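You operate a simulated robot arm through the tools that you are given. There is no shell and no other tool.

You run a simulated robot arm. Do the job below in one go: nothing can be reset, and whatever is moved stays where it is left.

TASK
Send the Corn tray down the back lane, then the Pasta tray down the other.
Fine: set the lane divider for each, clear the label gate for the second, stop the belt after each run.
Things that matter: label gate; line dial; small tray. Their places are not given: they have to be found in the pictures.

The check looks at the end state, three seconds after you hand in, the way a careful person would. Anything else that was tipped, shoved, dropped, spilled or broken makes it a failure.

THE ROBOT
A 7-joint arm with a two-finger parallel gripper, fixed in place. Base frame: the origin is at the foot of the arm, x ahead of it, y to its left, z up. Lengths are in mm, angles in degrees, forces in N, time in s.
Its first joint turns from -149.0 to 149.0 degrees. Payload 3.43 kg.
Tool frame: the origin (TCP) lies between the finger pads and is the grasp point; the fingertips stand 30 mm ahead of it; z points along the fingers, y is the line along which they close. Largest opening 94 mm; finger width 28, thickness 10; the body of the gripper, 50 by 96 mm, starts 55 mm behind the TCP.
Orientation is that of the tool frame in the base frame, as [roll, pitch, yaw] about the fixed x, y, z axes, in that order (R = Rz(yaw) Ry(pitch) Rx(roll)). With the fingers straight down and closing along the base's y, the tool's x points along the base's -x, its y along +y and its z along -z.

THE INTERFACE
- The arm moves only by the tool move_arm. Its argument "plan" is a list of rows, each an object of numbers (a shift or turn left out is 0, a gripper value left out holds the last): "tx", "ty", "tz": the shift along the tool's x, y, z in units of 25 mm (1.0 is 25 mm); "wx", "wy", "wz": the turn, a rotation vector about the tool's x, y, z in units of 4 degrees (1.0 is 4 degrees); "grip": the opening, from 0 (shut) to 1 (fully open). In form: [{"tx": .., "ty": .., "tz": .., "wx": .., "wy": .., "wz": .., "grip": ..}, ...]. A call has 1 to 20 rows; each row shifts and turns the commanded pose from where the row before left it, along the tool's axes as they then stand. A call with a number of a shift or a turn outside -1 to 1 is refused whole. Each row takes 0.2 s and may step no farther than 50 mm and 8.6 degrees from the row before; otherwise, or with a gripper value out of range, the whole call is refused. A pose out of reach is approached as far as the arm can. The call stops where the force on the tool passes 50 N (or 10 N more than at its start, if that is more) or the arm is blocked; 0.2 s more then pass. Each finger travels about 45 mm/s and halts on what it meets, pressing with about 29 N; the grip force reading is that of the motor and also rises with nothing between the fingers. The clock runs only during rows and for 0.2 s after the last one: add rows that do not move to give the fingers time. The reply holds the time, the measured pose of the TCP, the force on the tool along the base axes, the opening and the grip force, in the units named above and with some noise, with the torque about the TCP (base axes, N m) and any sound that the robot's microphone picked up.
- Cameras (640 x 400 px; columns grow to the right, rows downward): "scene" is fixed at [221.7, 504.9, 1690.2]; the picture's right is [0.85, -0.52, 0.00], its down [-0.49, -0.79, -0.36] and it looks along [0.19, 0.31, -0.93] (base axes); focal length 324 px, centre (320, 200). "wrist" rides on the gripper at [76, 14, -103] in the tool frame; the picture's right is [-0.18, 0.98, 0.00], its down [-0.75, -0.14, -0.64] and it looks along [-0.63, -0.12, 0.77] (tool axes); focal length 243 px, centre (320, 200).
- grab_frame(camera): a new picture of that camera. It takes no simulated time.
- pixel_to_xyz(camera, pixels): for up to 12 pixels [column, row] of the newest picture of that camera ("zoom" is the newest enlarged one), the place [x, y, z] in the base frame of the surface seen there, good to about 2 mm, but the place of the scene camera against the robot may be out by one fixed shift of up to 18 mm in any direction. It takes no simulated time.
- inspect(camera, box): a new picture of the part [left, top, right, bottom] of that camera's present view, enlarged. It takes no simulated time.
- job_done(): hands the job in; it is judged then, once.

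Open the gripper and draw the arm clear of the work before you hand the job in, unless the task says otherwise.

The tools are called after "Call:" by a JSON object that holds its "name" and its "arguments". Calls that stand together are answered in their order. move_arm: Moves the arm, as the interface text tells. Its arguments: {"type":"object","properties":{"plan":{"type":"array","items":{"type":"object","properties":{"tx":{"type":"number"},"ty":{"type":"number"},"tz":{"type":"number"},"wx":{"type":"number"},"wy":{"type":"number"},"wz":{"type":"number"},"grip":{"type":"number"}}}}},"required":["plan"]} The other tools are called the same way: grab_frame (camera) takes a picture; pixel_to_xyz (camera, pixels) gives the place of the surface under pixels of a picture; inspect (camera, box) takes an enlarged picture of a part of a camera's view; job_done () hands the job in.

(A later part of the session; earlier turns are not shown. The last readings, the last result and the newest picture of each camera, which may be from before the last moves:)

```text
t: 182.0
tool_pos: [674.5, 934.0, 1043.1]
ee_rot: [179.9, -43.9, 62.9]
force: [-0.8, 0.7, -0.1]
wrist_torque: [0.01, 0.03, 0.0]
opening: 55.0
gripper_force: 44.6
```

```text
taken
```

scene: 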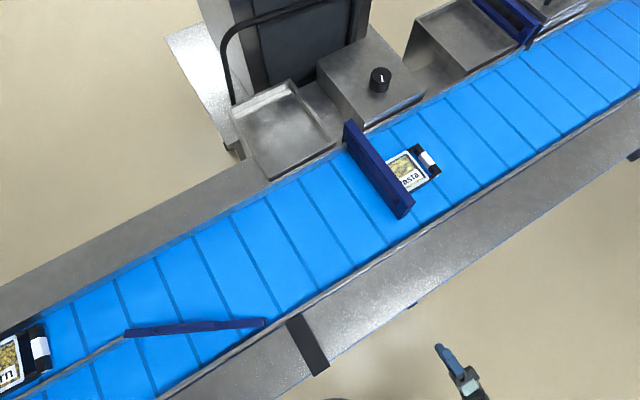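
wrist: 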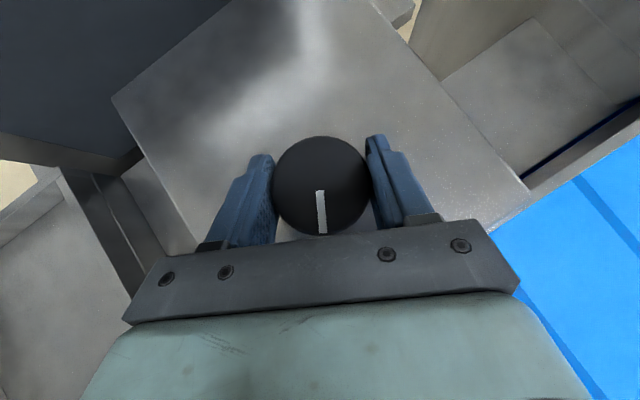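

Gripped on centre with the pointer at about -122°. I'll turn counter-clockwise 76°.

Call:
{"name": "move_arm", "arguments": {"plan": [{"wx": 0.695, "wz": -0.719}, {"wx": 0.695, "wz": -0.719}, {"wx": 0.695, "wz": -0.719}, {"wx": 0.695, "wz": -0.719}, {"wx": 0.695, "wz": -0.719}, {"wx": 0.695, "wz": -0.719}, {"wx": 0.695, "wz": -0.719}, {"wx": 0.695, "wz": -0.719}, {"wx": 0.695, "wz": -0.719}, {"wx": 0.695, "wz": -0.719}, {"wx": 0.695, "wz": -0.719}, {"wx": 0.695, "wz": -0.719}, {"wx": 0.695, "wz": -0.719}, {"wx": 0.695, "wz": -0.719}, {"wx": 0.695, "wz": -0.719}, {"wx": 0.695, "wz": -0.719}, {"wx": 0.695, "wz": -0.719}, {"wx": 0.695, "wz": -0.719}, {"wx": 0.695, "wz": -0.719}, {}]}}

Call:
{"name": "move_arm", "arguments": {"plan": [{"grip": 1}, {}, {}, {}, {"wx": -0.695, "wz": 0.719}, {"wx": -0.695, "wz": 0.719}, {"wx": -0.695, "wz": 0.719}, {"wx": -0.695, "wz": 0.719}, {"wx": -0.695, "wz": 0.719}, {"wx": -0.695, "wz": 0.719}, {"wx": -0.695, "wz": 0.719}, {"wx": -0.695, "wz": 0.719}, {"wx": -0.695, "wz": 0.719}, {"wx": -0.695, "wz": 0.719}, {"wx": -0.695, "wz": 0.719}, {"wx": -0.695, "wz": 0.719}, {"wx": -0.695, "wz": 0.719}, {}]}}

Call:
{"name": "grab_frame", "arguments": {"camera": "wrist"}}

```text
t: 186.2
tool_pos: [675.2, 933.8, 1043.9]
ee_rot: [179.7, -43.9, 138.9]
force: [24.7, 8.1, 16.1]
wrist_torque: [-0.35, -0.34, -0.04]
opening: 55.2
gripper_force: 45.5
```

```text
t: 190.0
tool_pos: [675.0, 934.5, 1043.0]
ee_rot: [179.9, -44.0, 86.8]
force: [0.2, -0.9, 0.2]
wrist_torque: [-0.01, 0.01, -0.03]
opening: 94.0
gripper_force: 0.0
```

```text
taken
```

wrist: 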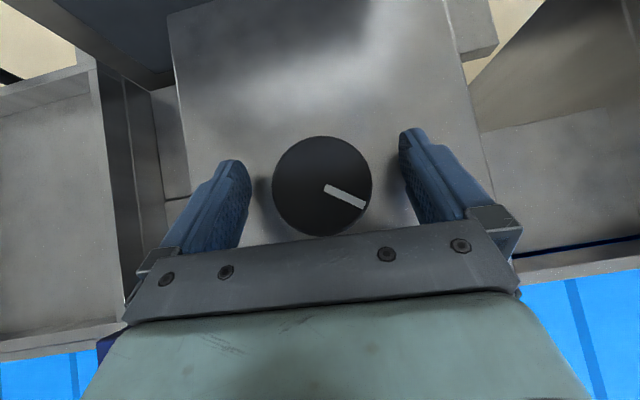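

The pointer is at about -40°. I'll grip and turn the last ~38° counter-clockwise.

Call:
{"name": "move_arm", "arguments": {"plan": [{"grip": 0.3}, {}, {}, {}, {}, {"wx": 0.695, "wz": -0.719}, {"wx": 0.695, "wz": -0.719}, {"wx": 0.695, "wz": -0.719}, {"wx": 0.695, "wz": -0.719}, {"wx": 0.695, "wz": -0.719}, {"wx": 0.695, "wz": -0.719}, {"wx": 0.695, "wz": -0.719}, {"wx": 0.695, "wz": -0.719}, {"wx": 0.695, "wz": -0.719}, {"wx": 0.35, "wz": -0.36}, {}]}}

Call:
{"name": "move_arm", "arguments": {"plan": [{"grip": 1}, {}, {}, {}, {}]}}

Call:
{"name": "grab_frame", "arguments": {"camera": "wrist"}}

Call:
{"name": "grab_frame", "arguments": {"camera": "scene"}}

```text
t: 193.4
tool_pos: [676.2, 934.5, 1042.6]
ee_rot: [179.8, -43.9, 124.9]
force: [21.8, 0.1, 4.4]
wrist_torque: [-0.04, -0.25, -0.27]
opening: 54.9
gripper_force: 44.7
```

```text
t: 194.6
tool_pos: [675.0, 933.4, 1041.8]
ee_rot: [180.0, -43.8, 124.9]
force: [0.1, -0.3, 0.5]
wrist_torque: [0.0, 0.0, -0.02]
opening: 93.9
gripper_force: 0.1
```

```text
taken
```

wrist: 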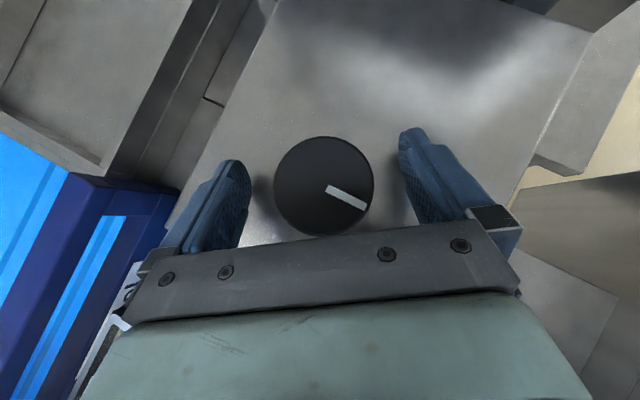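

```text
taken
```

scene: 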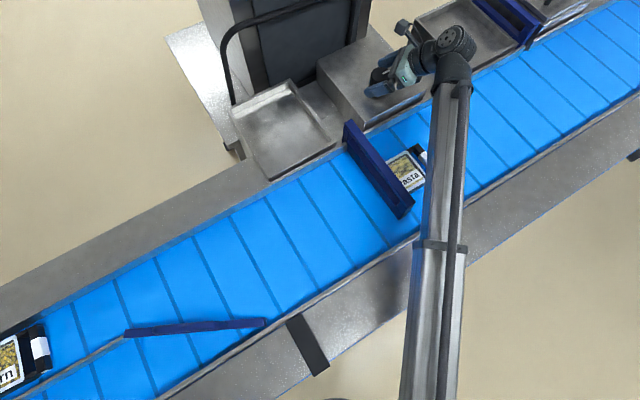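

The rear dial is back at its original angle (pointer about -1°). I'll back off, yaw to 90°, and move above the gate's front end.

Call:
{"name": "move_arm", "arguments": {"plan": [{"tz": -0.9}, {"tz": -0.9}, {"tz": -0.9}, {"tz": -0.9}, {"tz": -0.9}, {"wx": -0.695, "wz": 0.719}, {"wx": -0.695, "wz": 0.719}, {"wx": -0.695, "wz": 0.719}, {"wx": -0.695, "wz": 0.719}, {"wx": -0.695, "wz": 0.719}, {"wx": -0.695, "wz": 0.719}, {"wx": -0.695, "wz": 0.719}, {"wx": -0.695, "wz": 0.719}, {"wx": -0.51, "wz": 0.53}, {}]}}

Call:
{"name": "move_arm", "arguments": {"plan": [{"tx": -0.87, "ty": -0.756, "tz": -0.89}, {"tx": -0.87, "ty": -0.756, "tz": -0.89}, {"tx": -0.87, "ty": -0.756, "tz": -0.89}, {"tx": -0.87, "ty": -0.756, "tz": -0.89}, {"tx": -0.87, "ty": -0.756, "tz": -0.89}, {"tx": -0.87, "ty": -0.756, "tz": -0.89}, {"tx": -0.87, "ty": -0.756, "tz": -0.89}, {"tx": -0.87, "ty": -0.756, "tz": -0.89}, {"tx": -0.87, "ty": -0.756, "tz": -0.89}, {"tx": -0.87, "ty": -0.756, "tz": -0.89}, {}]}}

Call:
{"name": "grab_frame", "arguments": {"camera": "wrist"}}

```text
t: 197.8
tool_pos: [718.5, 870.5, 1124.6]
ee_rot: [179.9, -44.1, 89.9]
force: [-0.2, -0.8, 0.5]
wrist_torque: [-0.01, -0.01, 0.03]
opening: 93.7
gripper_force: 0.1
```

```text
t: 200.2
tool_pos: [528.7, 558.9, 1131.9]
ee_rot: [179.9, -43.9, 89.8]
force: [0.0, 0.2, 0.0]
wrist_torque: [0.0, 0.01, -0.03]
opening: 93.8
gripper_force: 0.0
```

```text
taken
```

wrist: 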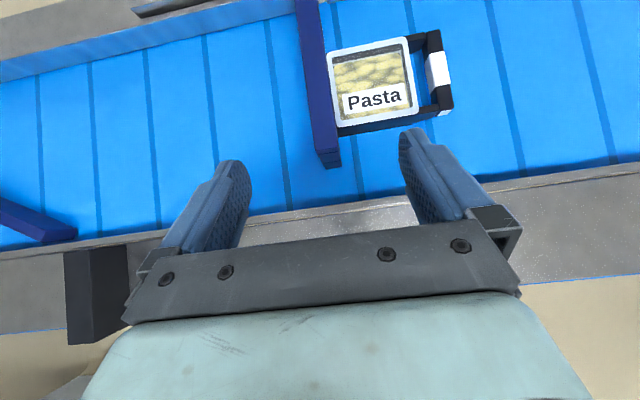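

The gate's top is visible from (305,5) to (330,165) with Pasta against its +x side. I'll measure the gate's edges and Pasta.

Call:
{"name": "pixel_to_xyz", "arguments": {"camera": "wrist", "pixels": [[318, 130], [338, 140], [313, 80], [329, 80], [327, 148], [332, 160], [320, 80], [345, 115], [335, 60], [415, 100], [375, 40], [300, 10]]}}

Call:
{"name": "inspect", "arguments": {"camera": "wrist", "box": [280, 0, 460, 180]}}

```text
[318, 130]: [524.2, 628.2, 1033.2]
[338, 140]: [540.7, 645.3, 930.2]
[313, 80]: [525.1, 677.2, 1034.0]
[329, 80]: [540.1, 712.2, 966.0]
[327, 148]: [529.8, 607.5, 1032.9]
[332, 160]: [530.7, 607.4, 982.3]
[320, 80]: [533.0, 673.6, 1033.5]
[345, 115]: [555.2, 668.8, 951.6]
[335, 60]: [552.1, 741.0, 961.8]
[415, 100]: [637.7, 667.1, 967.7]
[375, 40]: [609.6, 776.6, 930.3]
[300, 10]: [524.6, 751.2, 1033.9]
```

```text
2.22 times, centred on (370, 90) of wrist
```

zoom: 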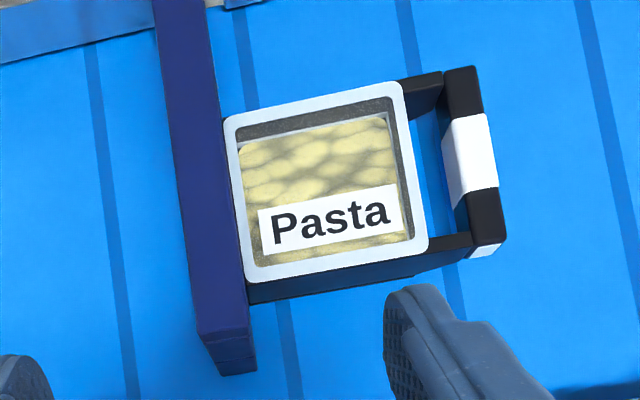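

The gate's top is about 20 mm wide (x 519–539), with its front end at y≈607 and top at z≈1033. I'll descend with the fingers straddling its front column, above Pasta's top (z≈967), and grip.

Call:
{"name": "move_arm", "arguments": {"plan": [{"tx": -0.198, "ty": 0.006, "tz": 0.966}, {"tx": -0.198, "ty": 0.006, "tz": 0.966}, {"tx": -0.198, "ty": 0.006, "tz": 0.966}, {"tx": -0.198, "ty": 0.006, "tz": 0.966}, {"tx": -0.198, "ty": 0.006, "tz": 0.966}, {}]}}

Call:
{"name": "move_arm", "arguments": {"plan": [{"grip": 0}, {}, {}, {}, {}, {}]}}

Call:
{"name": "grab_frame", "arguments": {"camera": "wrist"}}

```text
t: 201.6
tool_pos: [529.4, 625.1, 1027.8]
ee_rot: [179.7, -43.9, 90.0]
force: [-0.2, 0.4, 0.7]
wrist_torque: [0.0, 0.0, 0.0]
opening: 94.1
gripper_force: 0.1
```

```text
t: 203.0
tool_pos: [527.9, 623.7, 1028.7]
ee_rot: [-179.9, -44.0, 89.9]
force: [-12.5, -0.5, -1.1]
wrist_torque: [0.17, 0.16, 0.19]
opening: 15.8
gripper_force: 42.4
```

```text
taken
```

wrist: 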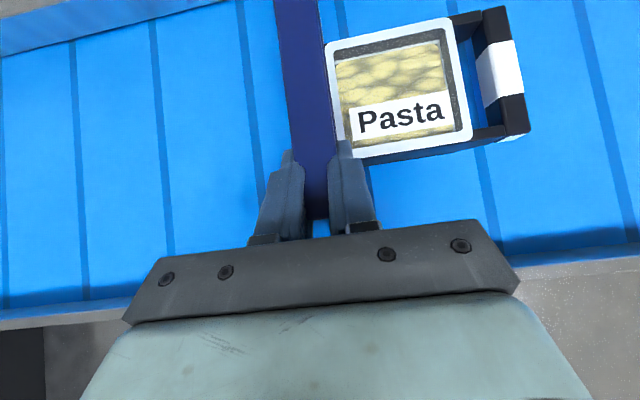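

Gripped on the gate (opening 16 mm). I'll slide it toward +y a little and check.

Call:
{"name": "move_arm", "arguments": {"plan": [{"ty": -0.04}, {"tx": 0.43, "tz": 0.417}, {"tx": 0.43, "tz": 0.417}, {"tx": 0.43, "tz": 0.417}, {}]}}

Call:
{"name": "grab_frame", "arguments": {"camera": "wrist"}}

Call:
{"name": "grab_frame", "arguments": {"camera": "scene"}}

```text
t: 204.2
tool_pos: [528.4, 670.2, 1027.9]
ee_rot: [179.8, -43.8, 89.9]
force: [-12.3, -1.5, -7.2]
wrist_torque: [0.64, 0.19, 0.29]
opening: 15.9
gripper_force: 44.9
```

```text
taken
```

wrist: 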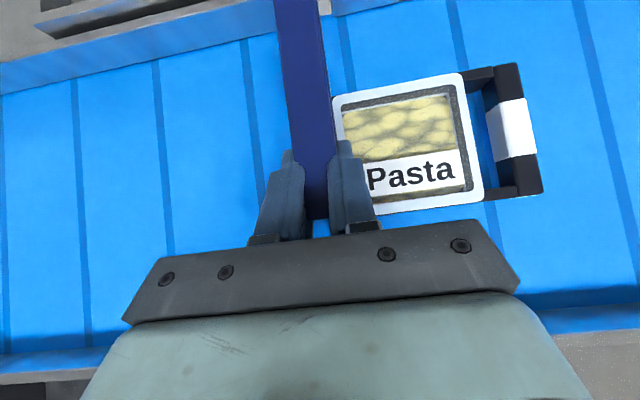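

```text
taken
```

scene: 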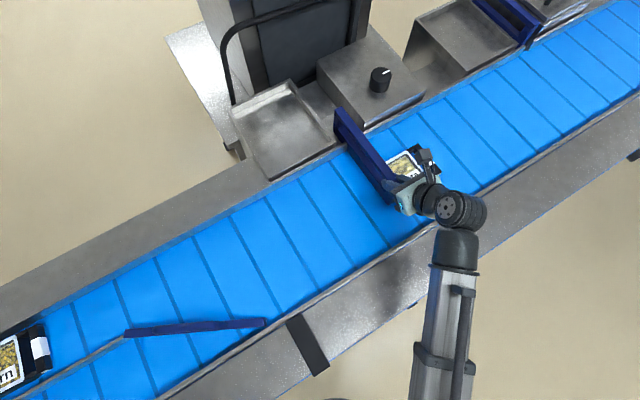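

The gate slides freely and Pasta stays put. I'll continue pulling it back toward y≈870.

Call:
{"name": "move_arm", "arguments": {"plan": [{"tx": 0.575, "tz": 0.556}, {"tx": 0.575, "tz": 0.556}, {"tx": 0.575, "tz": 0.556}, {"tx": 0.575, "tz": 0.556}, {"tx": 0.575, "tz": 0.556}, {}]}}

Call:
{"name": "grab_frame", "arguments": {"camera": "scene"}}

Call:
{"name": "move_arm", "arguments": {"plan": [{"tx": 0.575, "tz": 0.556}, {"tx": 0.575, "tz": 0.556}, {"tx": 0.575, "tz": 0.556}, {"tx": 0.575, "tz": 0.556}, {"tx": 0.575, "tz": 0.556}, {}]}}

Call:
{"name": "grab_frame", "arguments": {"camera": "scene"}}

Call:
{"name": "grab_frame", "arguments": {"camera": "wrist"}}

```text
t: 205.6
tool_pos: [528.6, 770.7, 1027.8]
ee_rot: [179.9, -43.9, 90.1]
force: [-11.4, 0.4, -6.3]
wrist_torque: [-1.43, 0.09, 0.14]
opening: 16.1
gripper_force: 45.3
```

```text
taken
```

scene: 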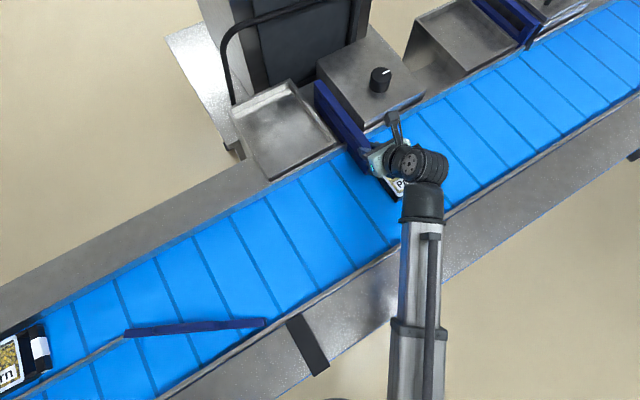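

```text
t: 207.0
tool_pos: [528.7, 870.6, 1028.3]
ee_rot: [179.9, -43.9, 90.1]
force: [-16.0, 1.6, -7.1]
wrist_torque: [-0.87, 0.27, 0.2]
opening: 15.7
gripper_force: 44.8
```

```text
taken
```

scene: 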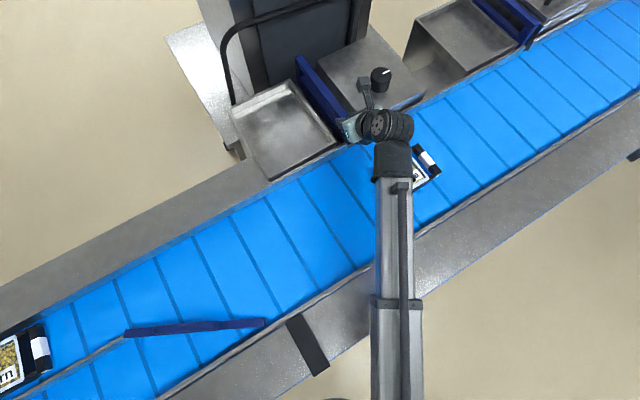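

```text
taken
```

wrist: 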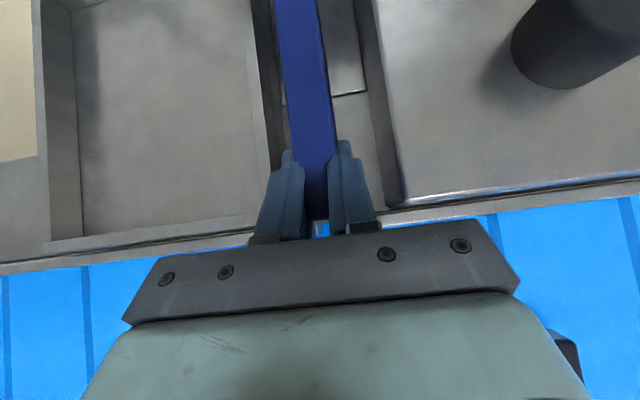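

The gate's front end is now at about y 853, past the back rail. I'll nudge it 8 mm further, then release partly and lift away.

Call:
{"name": "move_arm", "arguments": {"plan": [{"tx": 0.23, "tz": 0.222}, {}]}}

Call:
{"name": "move_arm", "arguments": {"plan": [{"grip": 0.5}, {}, {}, {}, {"tz": -0.9}, {"tz": -0.9}, {"tz": -0.9}, {"tz": -0.9}, {"tz": -0.9}, {}]}}

Call:
{"name": "grab_frame", "arguments": {"camera": "wrist"}}

Call:
{"name": "grab_frame", "arguments": {"camera": "scene"}}

```text
t: 207.6
tool_pos: [528.1, 874.5, 1029.3]
ee_rot: [179.9, -43.8, 89.9]
force: [-18.4, -30.9, -8.2]
wrist_torque: [0.79, 0.08, 0.2]
opening: 16.0
gripper_force: 44.7
```

```text
t: 209.8
tool_pos: [530.6, 799.7, 1109.8]
ee_rot: [180.0, -44.1, 89.9]
force: [-0.6, 0.3, -0.1]
wrist_torque: [0.0, 0.01, 0.0]
opening: 47.1
gripper_force: 0.0
```

```text
taken
```

wrist: 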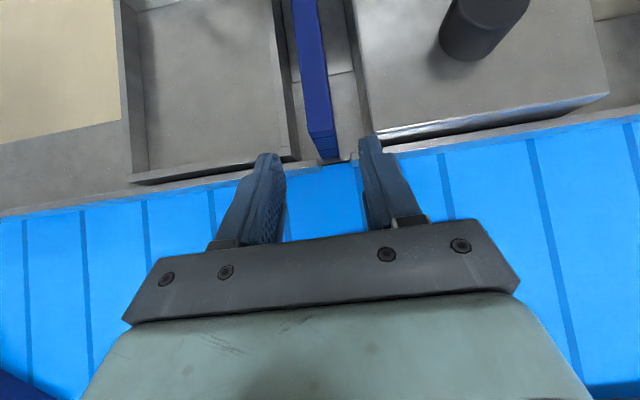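

```text
taken
```

scene: 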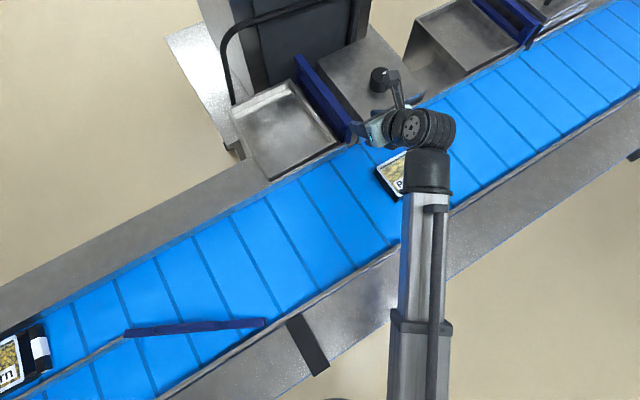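

The gate hit its travel end and now sits behind the back rail, so it's clear. Next the divider: I'll bring the tool upright and yaw it to 152° to match the divider's present angle.

Call:
{"name": "move_arm", "arguments": {"plan": [{"wy": -1, "grip": 1}, {"wy": -1}, {"wy": -1}, {"wy": -1}, {"wy": -1}, {"wy": -1}, {"wy": -1}, {"wy": -1}, {"wy": -1}, {"wy": -1}, {"wy": -1}, {}]}}

Call:
{"name": "move_arm", "arguments": {"plan": [{"wz": -1}, {"wz": -1}, {"wz": -1}, {"wz": -1}, {"wz": -1}, {"wz": -1}, {"wz": -1}, {"wz": -1}, {"wz": -1}, {"wz": -1}, {"wz": -1}, {"wz": -1}, {"wz": -1}, {"wz": -1}, {"wz": -1}, {"wz": -0.5}, {}]}}

Call:
{"name": "grab_frame", "arguments": {"camera": "scene"}}

```text
t: 212.4
tool_pos: [529.6, 800.8, 1109.3]
ee_rot: [179.9, 0.0, 90.0]
force: [-0.8, -0.4, 0.1]
wrist_torque: [0.0, 0.0, -0.03]
opening: 94.1
gripper_force: 0.2
```

```text
t: 216.0
tool_pos: [529.3, 798.5, 1109.5]
ee_rot: [179.9, 0.1, 151.9]
force: [-0.5, 0.2, 0.5]
wrist_torque: [0.05, 0.03, 0.04]
opening: 94.0
gripper_force: 0.2
```

```text
taken
```

scene: 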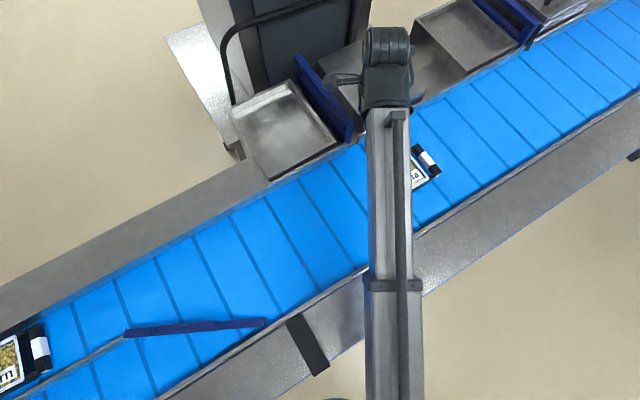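

Tool is upright at yaw 152. I'll travel to above the divider handle, at about (0,640).

Call:
{"name": "move_arm", "arguments": {"plan": [{"tx": 0.985, "ty": -0.972, "tz": 0.02}, {"tx": 0.985, "ty": -0.972, "tz": 0.02}, {"tx": 0.985, "ty": -0.972, "tz": 0.02}, {"tx": 0.985, "ty": -0.972, "tz": 0.02}, {"tx": 0.985, "ty": -0.972, "tz": 0.02}, {"tx": 0.985, "ty": -0.972, "tz": 0.02}, {"tx": 0.985, "ty": -0.972, "tz": 0.02}, {"tx": 0.985, "ty": -0.972, "tz": 0.02}, {"tx": 0.985, "ty": -0.972, "tz": 0.02}, {"tx": 0.985, "ty": -0.972, "tz": 0.02}, {"tx": 0.985, "ty": -0.972, "tz": 0.02}, {"tx": 0.985, "ty": -0.972, "tz": 0.02}, {"tx": 0.985, "ty": -0.972, "tz": 0.02}, {"tx": 0.985, "ty": -0.972, "tz": 0.02}, {"tx": 0.985, "ty": -0.972, "tz": 0.02}, {"tx": 0.985, "ty": -0.972, "tz": 0.02}, {}]}}

Call:
{"name": "grab_frame", "arguments": {"camera": "wrist"}}

```text
t: 219.6
tool_pos: [-1.3, 642.2, 1099.6]
ee_rot: [179.9, 0.1, 151.7]
force: [0.4, 0.1, -0.5]
wrist_torque: [-0.01, 0.0, 0.0]
opening: 94.0
gripper_force: 0.0
```

```text
taken
```

wrist: 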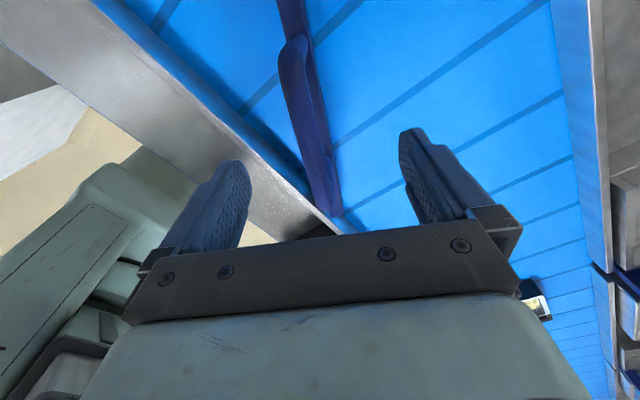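

The handle bar runs from about (288,60) to (325,205). I'll measure points along it.

Call:
{"name": "pixel_to_xyz", "arguments": {"camera": "wrist", "pixels": [[290, 60], [296, 90], [303, 120], [311, 150], [318, 180], [324, 205], [300, 20]]}}

Call:
{"name": "inspect", "arguments": {"camera": "wrist", "box": [230, 0, 430, 240]}}

```text
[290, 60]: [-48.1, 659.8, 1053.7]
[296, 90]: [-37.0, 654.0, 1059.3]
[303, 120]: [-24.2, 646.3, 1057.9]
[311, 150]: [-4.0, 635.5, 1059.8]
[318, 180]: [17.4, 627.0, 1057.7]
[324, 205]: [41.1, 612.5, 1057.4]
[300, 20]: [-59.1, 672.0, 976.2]
```

```text
1.67 times, centred on (330, 120) of wrist
```

zoom: 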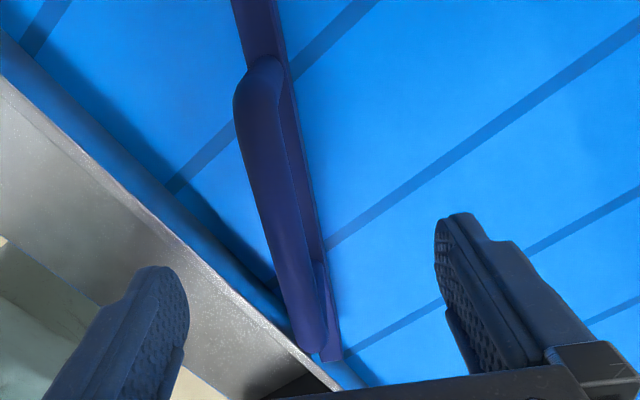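

The bar lies at -28° and passes through (-2,635). I'll centre over it, descend and grip.

Call:
{"name": "move_arm", "arguments": {"plan": [{"tx": -0.13, "ty": -0.25}, {"tz": 0.72}, {"tz": 0.72}, {"tz": 0.72}, {}, {"grip": 0}, {}, {}, {}, {}, {}]}}

Call:
{"name": "grab_frame", "arguments": {"camera": "wrist"}}

```text
t: 222.0
tool_pos: [-1.8, 636.0, 1045.8]
ee_rot: [-180.0, 0.1, 152.0]
force: [-1.9, -4.6, -1.6]
wrist_torque: [-0.02, -0.08, 0.85]
opening: 20.4
gripper_force: 44.8
```

```text
taken
```

wrist: 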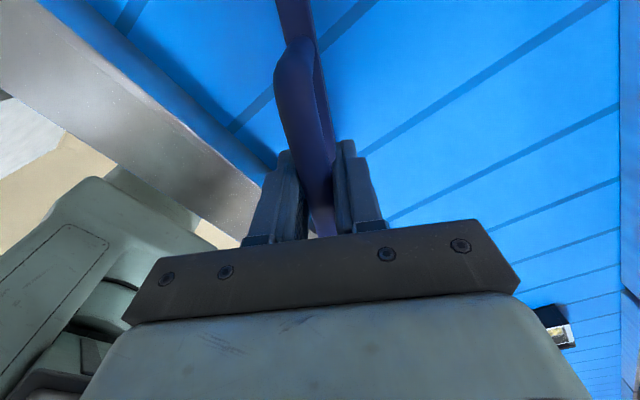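

Gripped. Swinging the divider toward the back (+y) about its pivot.

Call:
{"name": "move_arm", "arguments": {"plan": [{"tx": 0.013, "ty": 0.383, "wz": -1}, {"tx": 0.013, "ty": 0.383, "wz": -1}, {"tx": 0.013, "ty": 0.383, "wz": -1}, {"tx": 0.013, "ty": 0.383, "wz": -1}, {"tx": 0.013, "ty": 0.383, "wz": -1}, {"tx": 0.013, "ty": 0.383, "wz": -1}, {"tx": 0.013, "ty": 0.383, "wz": -1}, {}]}}

Call:
{"name": "move_arm", "arguments": {"plan": [{"tx": 0.013, "ty": 0.383, "wz": -1}, {"tx": 0.013, "ty": 0.383, "wz": -1}, {"tx": 0.013, "ty": 0.383, "wz": -1}, {"tx": 0.013, "ty": 0.383, "wz": -1}, {"tx": 0.013, "ty": 0.383, "wz": -1}, {}]}}

Call:
{"name": "inspect", "arguments": {"camera": "scene", "box": [100, 200, 360, 360]}}

```text
t: 223.8
tool_pos: [14.1, 700.7, 1045.6]
ee_rot: [180.0, -0.1, -180.0]
force: [-27.5, -2.9, 0.6]
wrist_torque: [-0.02, -0.68, 0.38]
opening: 20.1
gripper_force: 45.4
```

```text
t: 225.2
tool_pos: [5.7, 747.2, 1045.6]
ee_rot: [180.0, 0.0, -160.0]
force: [-26.8, -5.2, -3.5]
wrist_torque: [-0.07, -0.02, -0.65]
opening: 20.2
gripper_force: 44.5
```

```text
2.46 times, centred on (230, 280) of scene
```

zoom: 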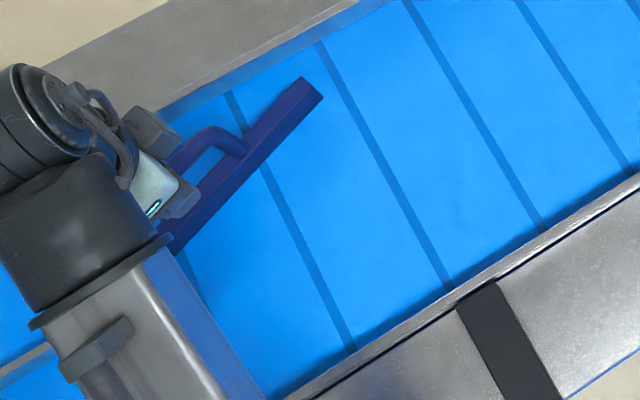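

At +20° with the tip heading for the back rail. I'll ease the pull slightly and take two more steps.

Call:
{"name": "move_arm", "arguments": {"plan": [{"tx": 0.05, "ty": 0.383, "wz": -1}, {"tx": 0.013, "ty": 0.19, "wz": -0.5}, {}]}}

Call:
{"name": "inspect", "arguments": {"camera": "scene", "box": [160, 200, 290, 280]}}

Call:
{"name": "grab_frame", "arguments": {"camera": "scene"}}

```text
t: 226.0
tool_pos: [0.1, 760.4, 1045.4]
ee_rot: [180.0, 0.1, -154.1]
force: [-14.0, -0.2, -2.7]
wrist_torque: [-0.45, 1.0, -0.59]
opening: 20.3
gripper_force: 45.1
```

```text
4.92 times, centred on (225, 240) of scene
```

zoom: 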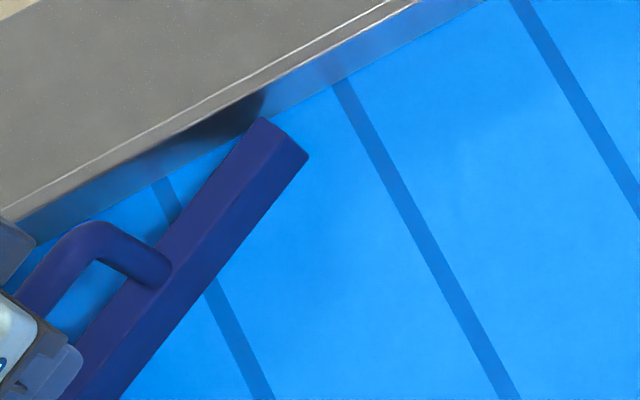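

```text
taken
```

scene: 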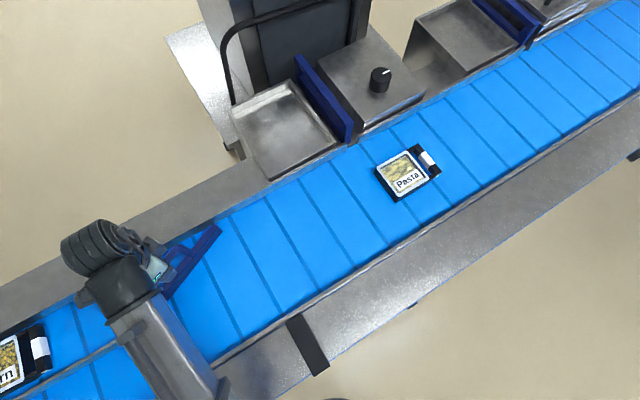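

The tip is near the back rail; I'll measure the remaining gap.

Call:
{"name": "pixel_to_xyz", "arguments": {"camera": "scene", "pixels": [[214, 225], [212, 228], [219, 233], [205, 222], [230, 215], [200, 240]]}}

```text
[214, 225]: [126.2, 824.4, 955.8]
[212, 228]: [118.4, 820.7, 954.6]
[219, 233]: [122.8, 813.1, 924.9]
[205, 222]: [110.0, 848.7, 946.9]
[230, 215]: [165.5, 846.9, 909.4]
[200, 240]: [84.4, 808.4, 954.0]
```

About 20 mm remains to the back rail. Two more half steps.

Call:
{"name": "move_arm", "arguments": {"plan": [{"tx": 0.02, "ty": 0.19, "wz": -0.5}, {"tx": 0.01, "ty": 0.19, "wz": -0.5}, {}]}}

Call:
{"name": "inspect", "arguments": {"camera": "scene", "box": [160, 200, 290, 280]}}

Call:
{"name": "pixel_to_xyz", "arguments": {"camera": "zoom", "pixels": [[255, 110], [260, 118], [265, 105], [245, 115], [300, 150]]}}

```text
t: 226.8
tool_pos: [-1.8, 764.5, 1045.2]
ee_rot: [-179.6, 0.1, -150.4]
force: [14.9, -27.4, -6.0]
wrist_torque: [0.42, -0.65, -1.01]
opening: 20.9
gripper_force: 45.0
```

```text
4.92 times, centred on (225, 240) of scene
```

zoom: 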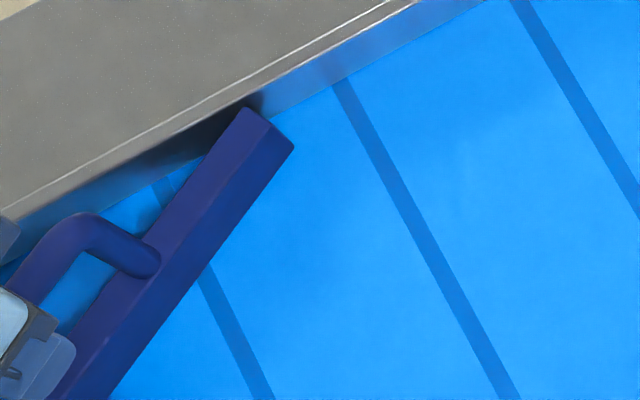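

```text
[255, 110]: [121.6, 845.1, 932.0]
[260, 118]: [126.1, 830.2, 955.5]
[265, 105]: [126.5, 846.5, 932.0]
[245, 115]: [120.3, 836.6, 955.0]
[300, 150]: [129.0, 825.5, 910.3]
```

The divider has met its end (force rising), with the tip at the back rail. I'll release and rise, then check.

Call:
{"name": "move_arm", "arguments": {"plan": [{"grip": 0.4}, {}, {}, {"grip": 1}, {}, {}, {}, {"tz": -0.9}, {"tz": -0.9}, {"tz": -0.9}, {}]}}

Call:
{"name": "grab_frame", "arguments": {"camera": "scene"}}

Call:
{"name": "grab_frame", "arguments": {"camera": "wrist"}}

```text
t: 229.2
tool_pos: [-4.2, 768.4, 1114.7]
ee_rot: [-179.9, 0.0, -150.0]
force: [-0.2, -0.7, 0.1]
wrist_torque: [0.02, 0.0, 0.01]
opening: 94.1
gripper_force: 0.0
```

```text
taken
```

scene: 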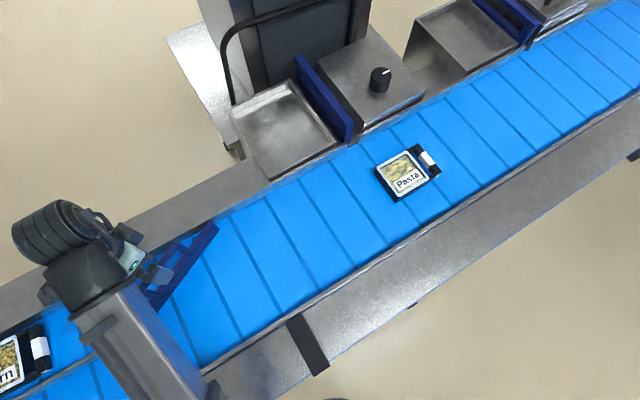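

```text
taken
```

wrist: 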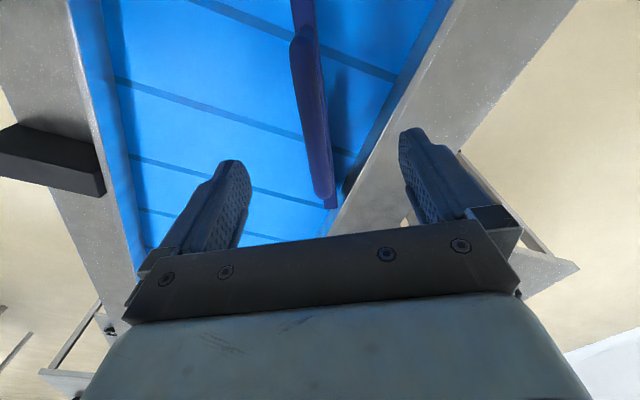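

The divider is set for the front lane, the gate is clear and Pasta is free. Now I'll return to the control panel: first yaw back to 150°, then translate across.

Call:
{"name": "move_arm", "arguments": {"plan": [{"wz": 1}, {"wz": 1}, {"wz": 1}, {"wz": 1}, {"wz": 1}, {"wz": 1}, {"wz": 1}, {"wz": 1}, {"wz": 1}, {"wz": 1}, {"wz": 1}, {"wz": 1}, {"wz": 1}, {"wz": 1}, {"wz": 1}, {}]}}

Call:
{"name": "move_arm", "arguments": {"plan": [{"tx": -0.95, "ty": 0.275}, {"tx": -0.95, "ty": 0.275}, {"tx": -0.95, "ty": 0.275}, {"tx": -0.95, "ty": 0.275}, {"tx": -0.95, "ty": 0.275}, {"tx": -0.95, "ty": 0.275}, {"tx": -0.95, "ty": 0.275}, {"tx": -0.95, "ty": 0.275}, {"tx": -0.95, "ty": 0.275}, {"tx": -0.95, "ty": 0.275}, {"tx": -0.95, "ty": 0.275}, {"tx": -0.95, "ty": 0.275}, {"tx": -0.95, "ty": 0.275}, {"tx": -0.95, "ty": 0.275}, {"tx": -0.95, "ty": 0.275}, {"tx": -0.95, "ty": 0.275}, {"tx": -0.95, "ty": 0.275}, {"tx": -0.95, "ty": 0.275}, {"tx": -0.95, "ty": 0.275}, {}]}}

Call:
{"name": "move_arm", "arguments": {"plan": [{"tx": -0.95, "ty": 0.275}, {"tx": -0.95, "ty": 0.275}, {"tx": -0.95, "ty": 0.275}, {"wz": 1}, {"wz": 1}, {"wz": 1}, {"wz": 1}, {"wz": 1}, {"wz": 1}, {"wz": 1}, {"wz": 1}, {"wz": 1}, {"wz": 1}, {"wz": 1}, {"wz": 1}, {"wz": 1}, {"wz": 1}, {"wz": 1}, {}]}}

```text
t: 232.6
tool_pos: [-4.5, 767.9, 1112.5]
ee_rot: [-179.9, 0.2, 149.8]
force: [-0.9, -0.4, -0.4]
wrist_torque: [0.0, -0.02, -0.01]
opening: 93.9
gripper_force: 0.0
```

```text
t: 236.8
tool_pos: [451.4, 654.1, 1114.3]
ee_rot: [180.0, 0.1, 149.8]
force: [0.9, -0.1, -0.3]
wrist_torque: [0.03, 0.02, -0.02]
opening: 93.9
gripper_force: 0.0
```

```text
t: 240.8
tool_pos: [524.6, 636.5, 1113.7]
ee_rot: [-180.0, -0.1, 89.8]
force: [0.6, -0.1, -0.4]
wrist_torque: [-0.03, -0.05, -0.02]
opening: 94.0
gripper_force: 0.0
```

Now tilt to 44°, then retreat toward the robot side at (618,260).

Call:
{"name": "move_arm", "arguments": {"plan": [{"wy": 1}, {"wy": 1}, {"wy": 1}, {"wy": 1}, {"wy": 1}, {"wy": 1}, {"wy": 1}, {"wy": 1}, {"wy": 1}, {"wy": 1}, {"wy": 1}, {}]}}

Call:
{"name": "move_arm", "arguments": {"plan": [{"tx": -0.873, "ty": 0.31, "tz": -0.904}, {"tx": -0.873, "ty": 0.31, "tz": -0.904}, {"tx": -0.873, "ty": 0.31, "tz": -0.904}, {"tx": -0.873, "ty": 0.31, "tz": -0.904}, {"tx": -0.873, "ty": 0.31, "tz": -0.904}, {"tx": -0.873, "ty": 0.31, "tz": -0.904}, {"tx": -0.873, "ty": 0.31, "tz": -0.904}, {"tx": -0.873, "ty": 0.31, "tz": -0.904}, {"tx": -0.873, "ty": 0.31, "tz": -0.904}, {"tx": -0.873, "ty": 0.31, "tz": -0.904}, {"tx": -0.873, "ty": 0.31, "tz": -0.904}, {"tx": -0.873, "ty": 0.31, "tz": -0.904}, {}]}}

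Call:
{"name": "move_arm", "arguments": {"plan": [{"wy": 1}, {"wy": 1}, {"wy": 1}, {"wy": 1}, {"wy": 1}, {"wy": 1}, {"wy": 1}, {"wy": 1}, {"wy": 1}, {"wy": 1}, {"wy": 1}, {"wy": 0.5}, {}]}}

Call:
{"name": "grab_frame", "arguments": {"camera": "wrist"}}

```text
t: 243.4
tool_pos: [524.8, 636.0, 1113.9]
ee_rot: [179.9, -44.1, 89.9]
force: [-0.2, 0.5, 0.2]
wrist_torque: [-0.02, 0.0, 0.0]
opening: 94.0
gripper_force: 0.1
```

```text
t: 246.2
tool_pos: [617.4, 259.4, 1127.1]
ee_rot: [179.9, -44.1, 90.0]
force: [0.1, 0.2, -0.2]
wrist_torque: [0.0, 0.0, 0.0]
opening: 94.1
gripper_force: 0.0
```

```text
t: 249.0
tool_pos: [617.3, 260.3, 1128.2]
ee_rot: [80.5, -89.9, -170.6]
force: [-0.3, 0.5, 0.7]
wrist_torque: [0.01, 0.0, -0.02]
opening: 94.0
gripper_force: 0.0
```

```text
taken
```

wrist: 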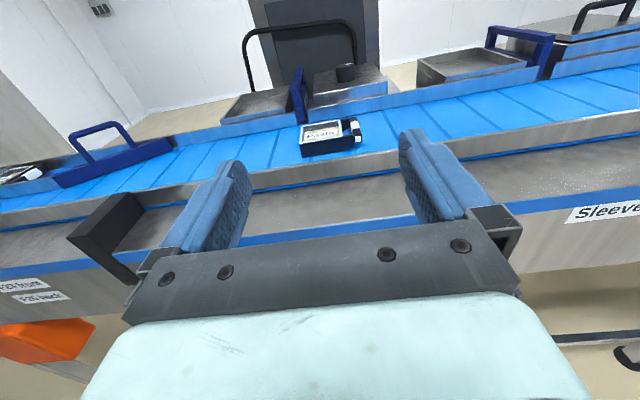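

The setup looks right: divider tip at the back rail, gate clear. I'll check Corn in zoom and descend to the panel.

Call:
{"name": "inspect", "arguments": {"camera": "wrist", "box": [0, 100, 200, 225]}}

Call:
{"name": "move_arm", "arguments": {"plan": [{"tx": -0.96, "ty": -0.193, "tz": -0.064}, {"tx": -0.96, "ty": -0.193, "tz": -0.064}, {"tx": -0.96, "ty": -0.193, "tz": -0.064}, {"tx": -0.96, "ty": -0.193, "tz": -0.064}, {"tx": -0.96, "ty": -0.193, "tz": -0.064}, {"tx": -0.96, "ty": -0.193, "tz": -0.064}, {"tx": -0.96, "ty": -0.193, "tz": -0.064}, {"tx": -0.96, "ty": -0.193, "tz": -0.064}, {"tx": -0.96, "ty": -0.193, "tz": -0.064}, {"tx": -0.96, "ty": -0.193, "tz": -0.064}, {"tx": -0.96, "ty": -0.193, "tz": -0.064}, {}]}}

Call:
{"name": "move_arm", "arguments": {"plan": [{"tx": -0.96, "ty": -0.193, "tz": -0.064}, {"tx": -0.96, "ty": -0.193, "tz": -0.064}, {"tx": -0.96, "ty": -0.193, "tz": -0.064}, {"tx": -0.96, "ty": -0.193, "tz": -0.064}, {"tx": -0.96, "ty": -0.193, "tz": -0.064}, {"tx": -0.96, "ty": -0.193, "tz": -0.064}, {"tx": -0.96, "ty": -0.193, "tz": -0.064}, {"tx": -0.96, "ty": -0.193, "tz": -0.064}, {"tx": -0.96, "ty": -0.193, "tz": -0.064}, {"tx": -0.96, "ty": -0.193, "tz": -0.064}, {"tx": -0.96, "ty": -0.193, "tz": -0.064}, {}]}}

Call:
{"name": "grab_frame", "arguments": {"camera": "wrist"}}

```text
3.20 times, centred on (100, 162) of wrist
```

zoom: 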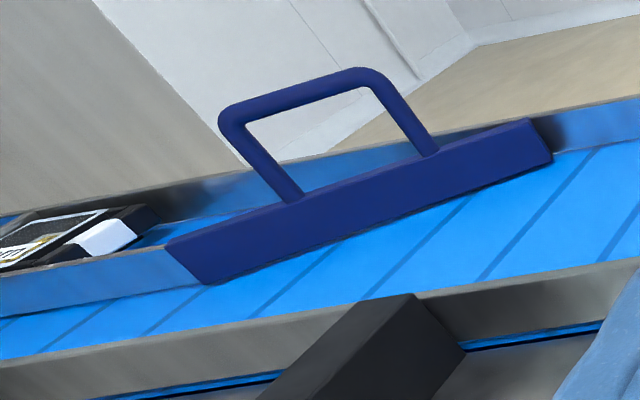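

```text
t: 251.6
tool_pos: [565.7, 242.7, 864.9]
ee_rot: [104.6, -89.9, 165.3]
force: [-0.5, 0.2, 0.2]
wrist_torque: [-0.03, 0.03, 0.02]
opening: 94.1
gripper_force: 0.1
```

```text
t: 254.2
tool_pos: [512.5, 225.5, 599.3]
ee_rot: [109.7, -89.9, 160.1]
force: [0.5, -0.1, 0.1]
wrist_torque: [0.01, -0.01, 0.0]
opening: 94.1
gripper_force: 0.1
```

```text
taken
```

wrist: 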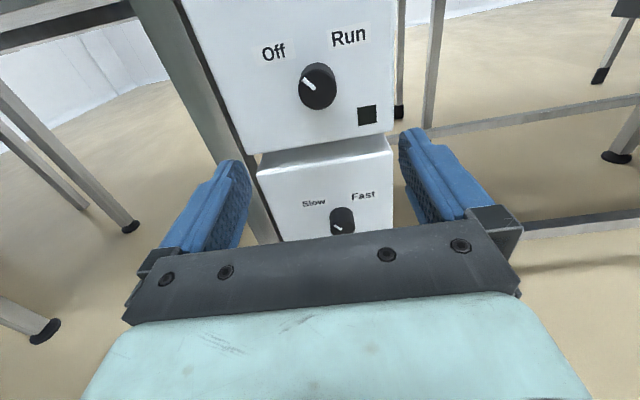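

In front of the panel again, pointer at "Off". I'll pre-rotate the hand by -100° and advance to the knob.

Call:
{"name": "move_arm", "arguments": {"plan": [{"wz": -1}, {"wz": -1}, {"wz": -1}, {"wz": -1}, {"wz": -1}, {"wz": -1}, {"wz": -1}, {"wz": -1}, {"wz": -1}, {"wz": -1}, {"wz": -1}, {"wz": -1}, {"wz": -1}, {"wz": -1}, {"wz": -1}, {"wz": -1}, {"wz": -1}, {"wz": -1}, {"wz": -1}, {"wz": -1}]}}

Call:
{"name": "move_arm", "arguments": {"plan": [{"wz": -1}, {"wz": -1}, {"wz": -1}, {"wz": -1}, {"wz": -1}, {"tx": 0.06}, {"tz": 0.965}, {"tz": 0.965}, {"tz": 0.965}, {"tz": 0.965}, {"tz": 0.965}, {"tz": 0.965}, {"tz": 0.965}, {}]}}

Call:
{"name": "grab_frame", "arguments": {"camera": "wrist"}}

```text
t: 258.4
tool_pos: [512.6, 225.2, 600.3]
ee_rot: [90.0, -9.8, 179.9]
force: [0.4, 0.6, 0.1]
wrist_torque: [0.01, 0.02, -0.02]
opening: 94.1
gripper_force: 0.0
```

```text
t: 261.4
tool_pos: [509.3, 392.8, 598.5]
ee_rot: [90.1, 10.1, 179.9]
force: [0.5, 0.5, -0.1]
wrist_torque: [-0.02, -0.01, -0.03]
opening: 94.1
gripper_force: 0.2
```

```text
taken
```

wrist: 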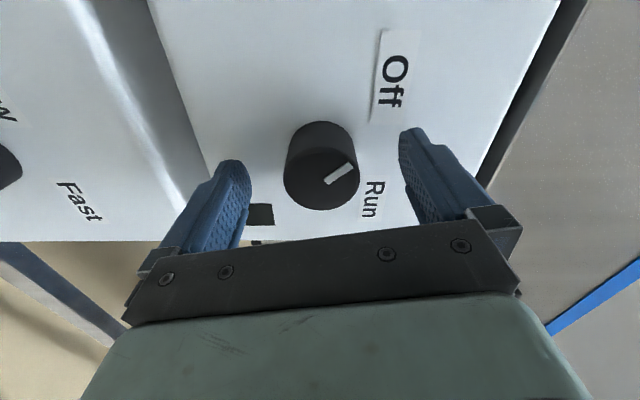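

Centred on the knob. I'll close, then turn clockwise toward "Run".

Call:
{"name": "move_arm", "arguments": {"plan": [{"tx": -0.05}, {"grip": 0.2}, {}, {}, {}, {}, {}, {"wz": 1}, {"wz": 1}, {"wz": 1}, {"wz": 1}, {"wz": 1}, {"wz": 1}, {"wz": 1}, {"wz": 1}, {"wz": 1}, {"wz": 1}, {"wz": 1}, {"wz": 1}]}}

Call:
{"name": "grab_frame", "arguments": {"camera": "scene"}}

Call:
{"name": "grab_frame", "arguments": {"camera": "wrist"}}

```text
t: 264.9
tool_pos: [511.1, 392.6, 599.5]
ee_rot: [90.1, -27.4, 179.9]
force: [1.6, -8.2, 2.7]
wrist_torque: [-0.07, -0.02, 0.26]
opening: 41.5
gripper_force: 45.7
stopped in row 17: the force on the tool passed its limit at 51 N (the readings are from after the stop); the commanded pose is now the measured one
```

```text
taken
```

scene: 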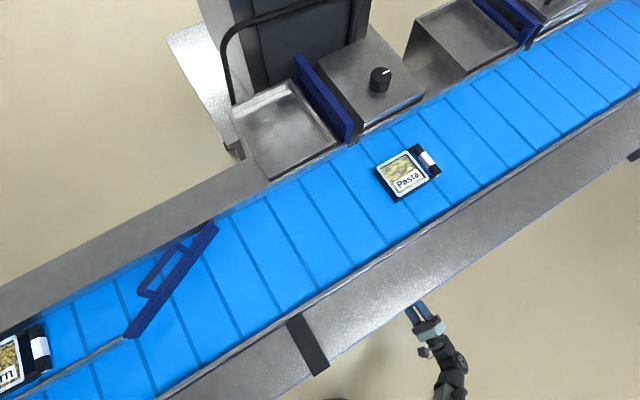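

```text
taken
```

wrist: 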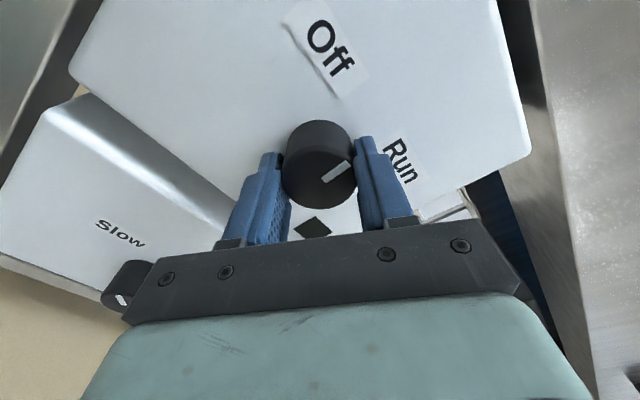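

The side force briefly tripped the limit, and it is now relaxed. I'll continue the turn toward "Run" from here.

Call:
{"name": "move_arm", "arguments": {"plan": [{"wz": 1}, {"wz": 1}, {"wz": 1}, {"wz": 1}, {"wz": 1}, {"wz": 1}]}}

Call:
{"name": "grab_frame", "arguments": {"camera": "scene"}}

Call:
{"name": "move_arm", "arguments": {"plan": [{"wz": 1}, {"wz": 1}, {"wz": 1}]}}

Call:
{"name": "grab_frame", "arguments": {"camera": "scene"}}

```text
t: 266.3
tool_pos: [511.3, 392.6, 599.2]
ee_rot: [90.3, -51.4, 179.7]
force: [-8.7, -24.8, -7.8]
wrist_torque: [0.8, 0.02, 0.47]
opening: 41.6
gripper_force: 44.9
```

```text
taken
```

scene: 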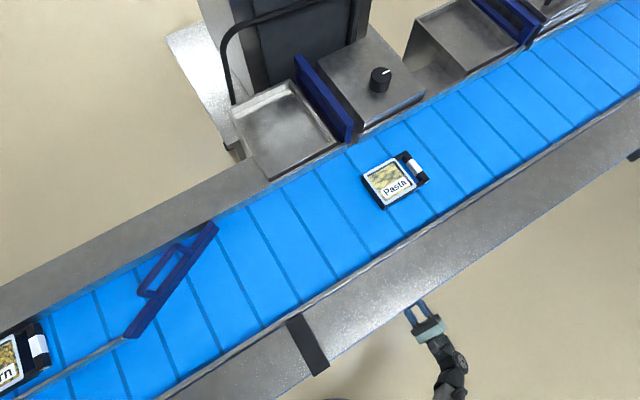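

```text
t: 267.1
tool_pos: [510.0, 393.5, 598.7]
ee_rot: [90.7, -63.3, 179.4]
force: [-19.5, -27.5, -18.2]
wrist_torque: [0.55, 0.03, -0.09]
opening: 41.6
gripper_force: 45.0
```

```text
taken
```

scene: 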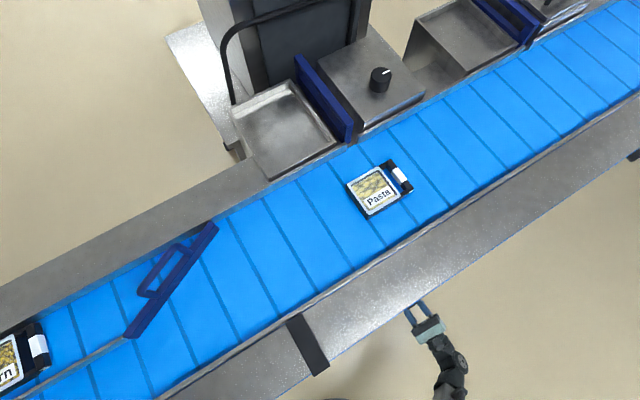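

The belt is running and Pasta is moving at (372,190), past the open gate. I'll step time and watch it.

Call:
{"name": "move_arm", "arguments": {"plan": [{}, {}, {}, {}, {}, {}, {}, {}, {}, {}]}}

Call:
{"name": "grab_frame", "arguments": {"camera": "scene"}}

Call:
{"name": "move_arm", "arguments": {"plan": [{}, {}, {}, {}, {}, {}, {}, {}, {}, {}]}}

Call:
{"name": "grab_frame", "arguments": {"camera": "scene"}}

```text
t: 269.3
tool_pos: [511.1, 393.1, 599.9]
ee_rot: [90.8, -63.3, 179.5]
force: [-24.3, -26.2, -16.9]
wrist_torque: [0.03, 0.05, -0.14]
opening: 41.5
gripper_force: 44.9
```

```text
taken
```

scene: 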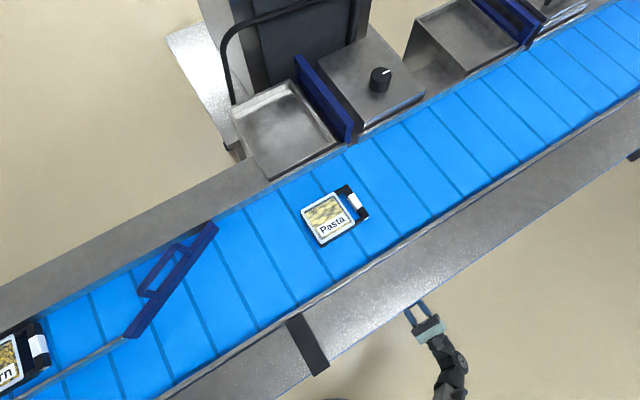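

```text
t: 271.5
tool_pos: [511.5, 392.9, 598.9]
ee_rot: [90.7, -63.4, 179.4]
force: [-24.5, -23.4, -16.8]
wrist_torque: [0.02, 0.1, -0.13]
opening: 41.5
gripper_force: 44.7
```

```text
taken
```

scene: 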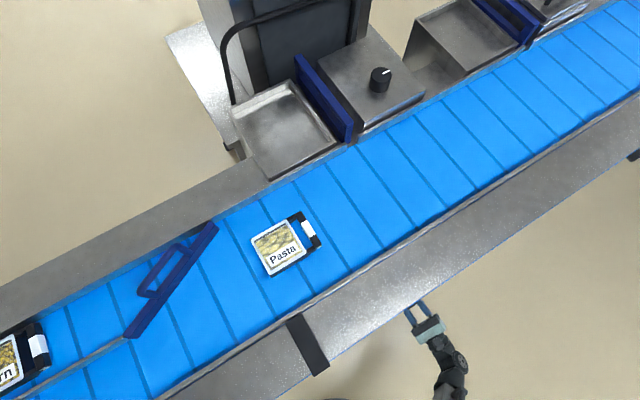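

Pasta is at (277,247), approaching the divider; Corn is still at the end stop. Continuing in smaller steps.

Call:
{"name": "move_arm", "arguments": {"plan": [{}, {}, {}, {}, {}, {}, {}]}}

Call:
{"name": "grab_frame", "arguments": {"camera": "scene"}}

Call:
{"name": "move_arm", "arguments": {"plan": [{}, {}, {}, {}, {}, {}, {}]}}

Call:
{"name": "grab_frame", "arguments": {"camera": "scene"}}

```text
t: 273.1
tool_pos: [510.4, 393.2, 599.9]
ee_rot: [90.8, -63.3, 179.4]
force: [-26.2, -20.0, -14.6]
wrist_torque: [0.05, 0.06, -0.13]
opening: 41.7
gripper_force: 44.9
```

```text
taken
```

scene: 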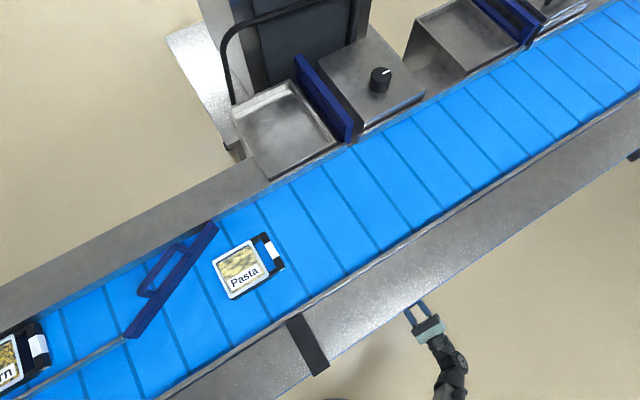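

```text
t: 274.7
tool_pos: [511.0, 392.9, 598.7]
ee_rot: [90.8, -63.4, 179.4]
force: [-26.2, -18.3, -14.6]
wrist_torque: [0.04, 0.06, -0.15]
opening: 41.5
gripper_force: 45.4
```

```text
taken
```

scene: 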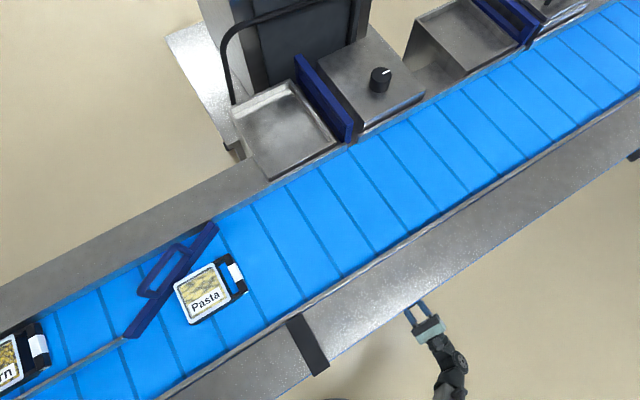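

Pasta is meeting the divider and being steered to the front side. Continuing.

Call:
{"name": "move_arm", "arguments": {"plan": [{}, {}, {}, {}, {}, {}]}}

Call:
{"name": "grab_frame", "arguments": {"camera": "scene"}}

Call:
{"name": "move_arm", "arguments": {"plan": [{}, {}, {}, {}, {}, {}]}}

Call:
{"name": "grab_frame", "arguments": {"camera": "scene"}}

```text
t: 276.1
tool_pos: [511.2, 393.2, 598.5]
ee_rot: [90.8, -63.3, 179.4]
force: [-27.2, -15.6, -14.7]
wrist_torque: [0.05, 0.05, -0.14]
opening: 41.3
gripper_force: 45.0
```

```text
taken
```

scene: 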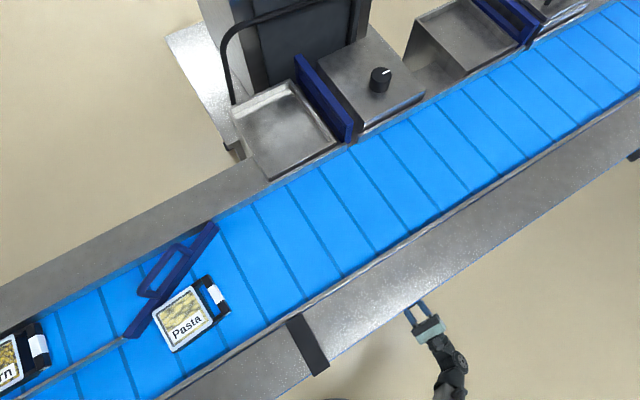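

```text
t: 277.5
tool_pos: [510.7, 393.3, 599.0]
ee_rot: [90.8, -63.3, 179.4]
force: [-25.5, -14.2, -13.0]
wrist_torque: [-0.02, 0.08, -0.12]
opening: 41.7
gripper_force: 45.0
```

```text
taken
```

scene: 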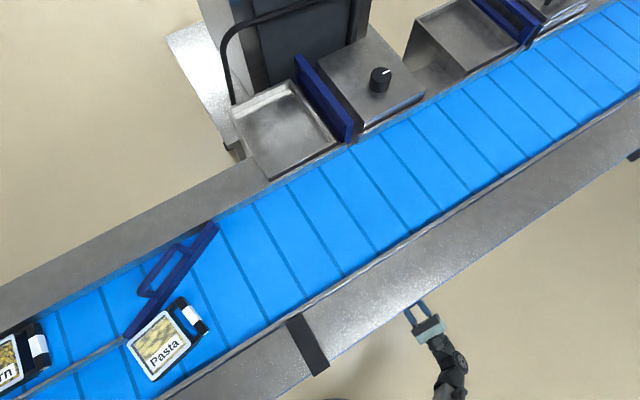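

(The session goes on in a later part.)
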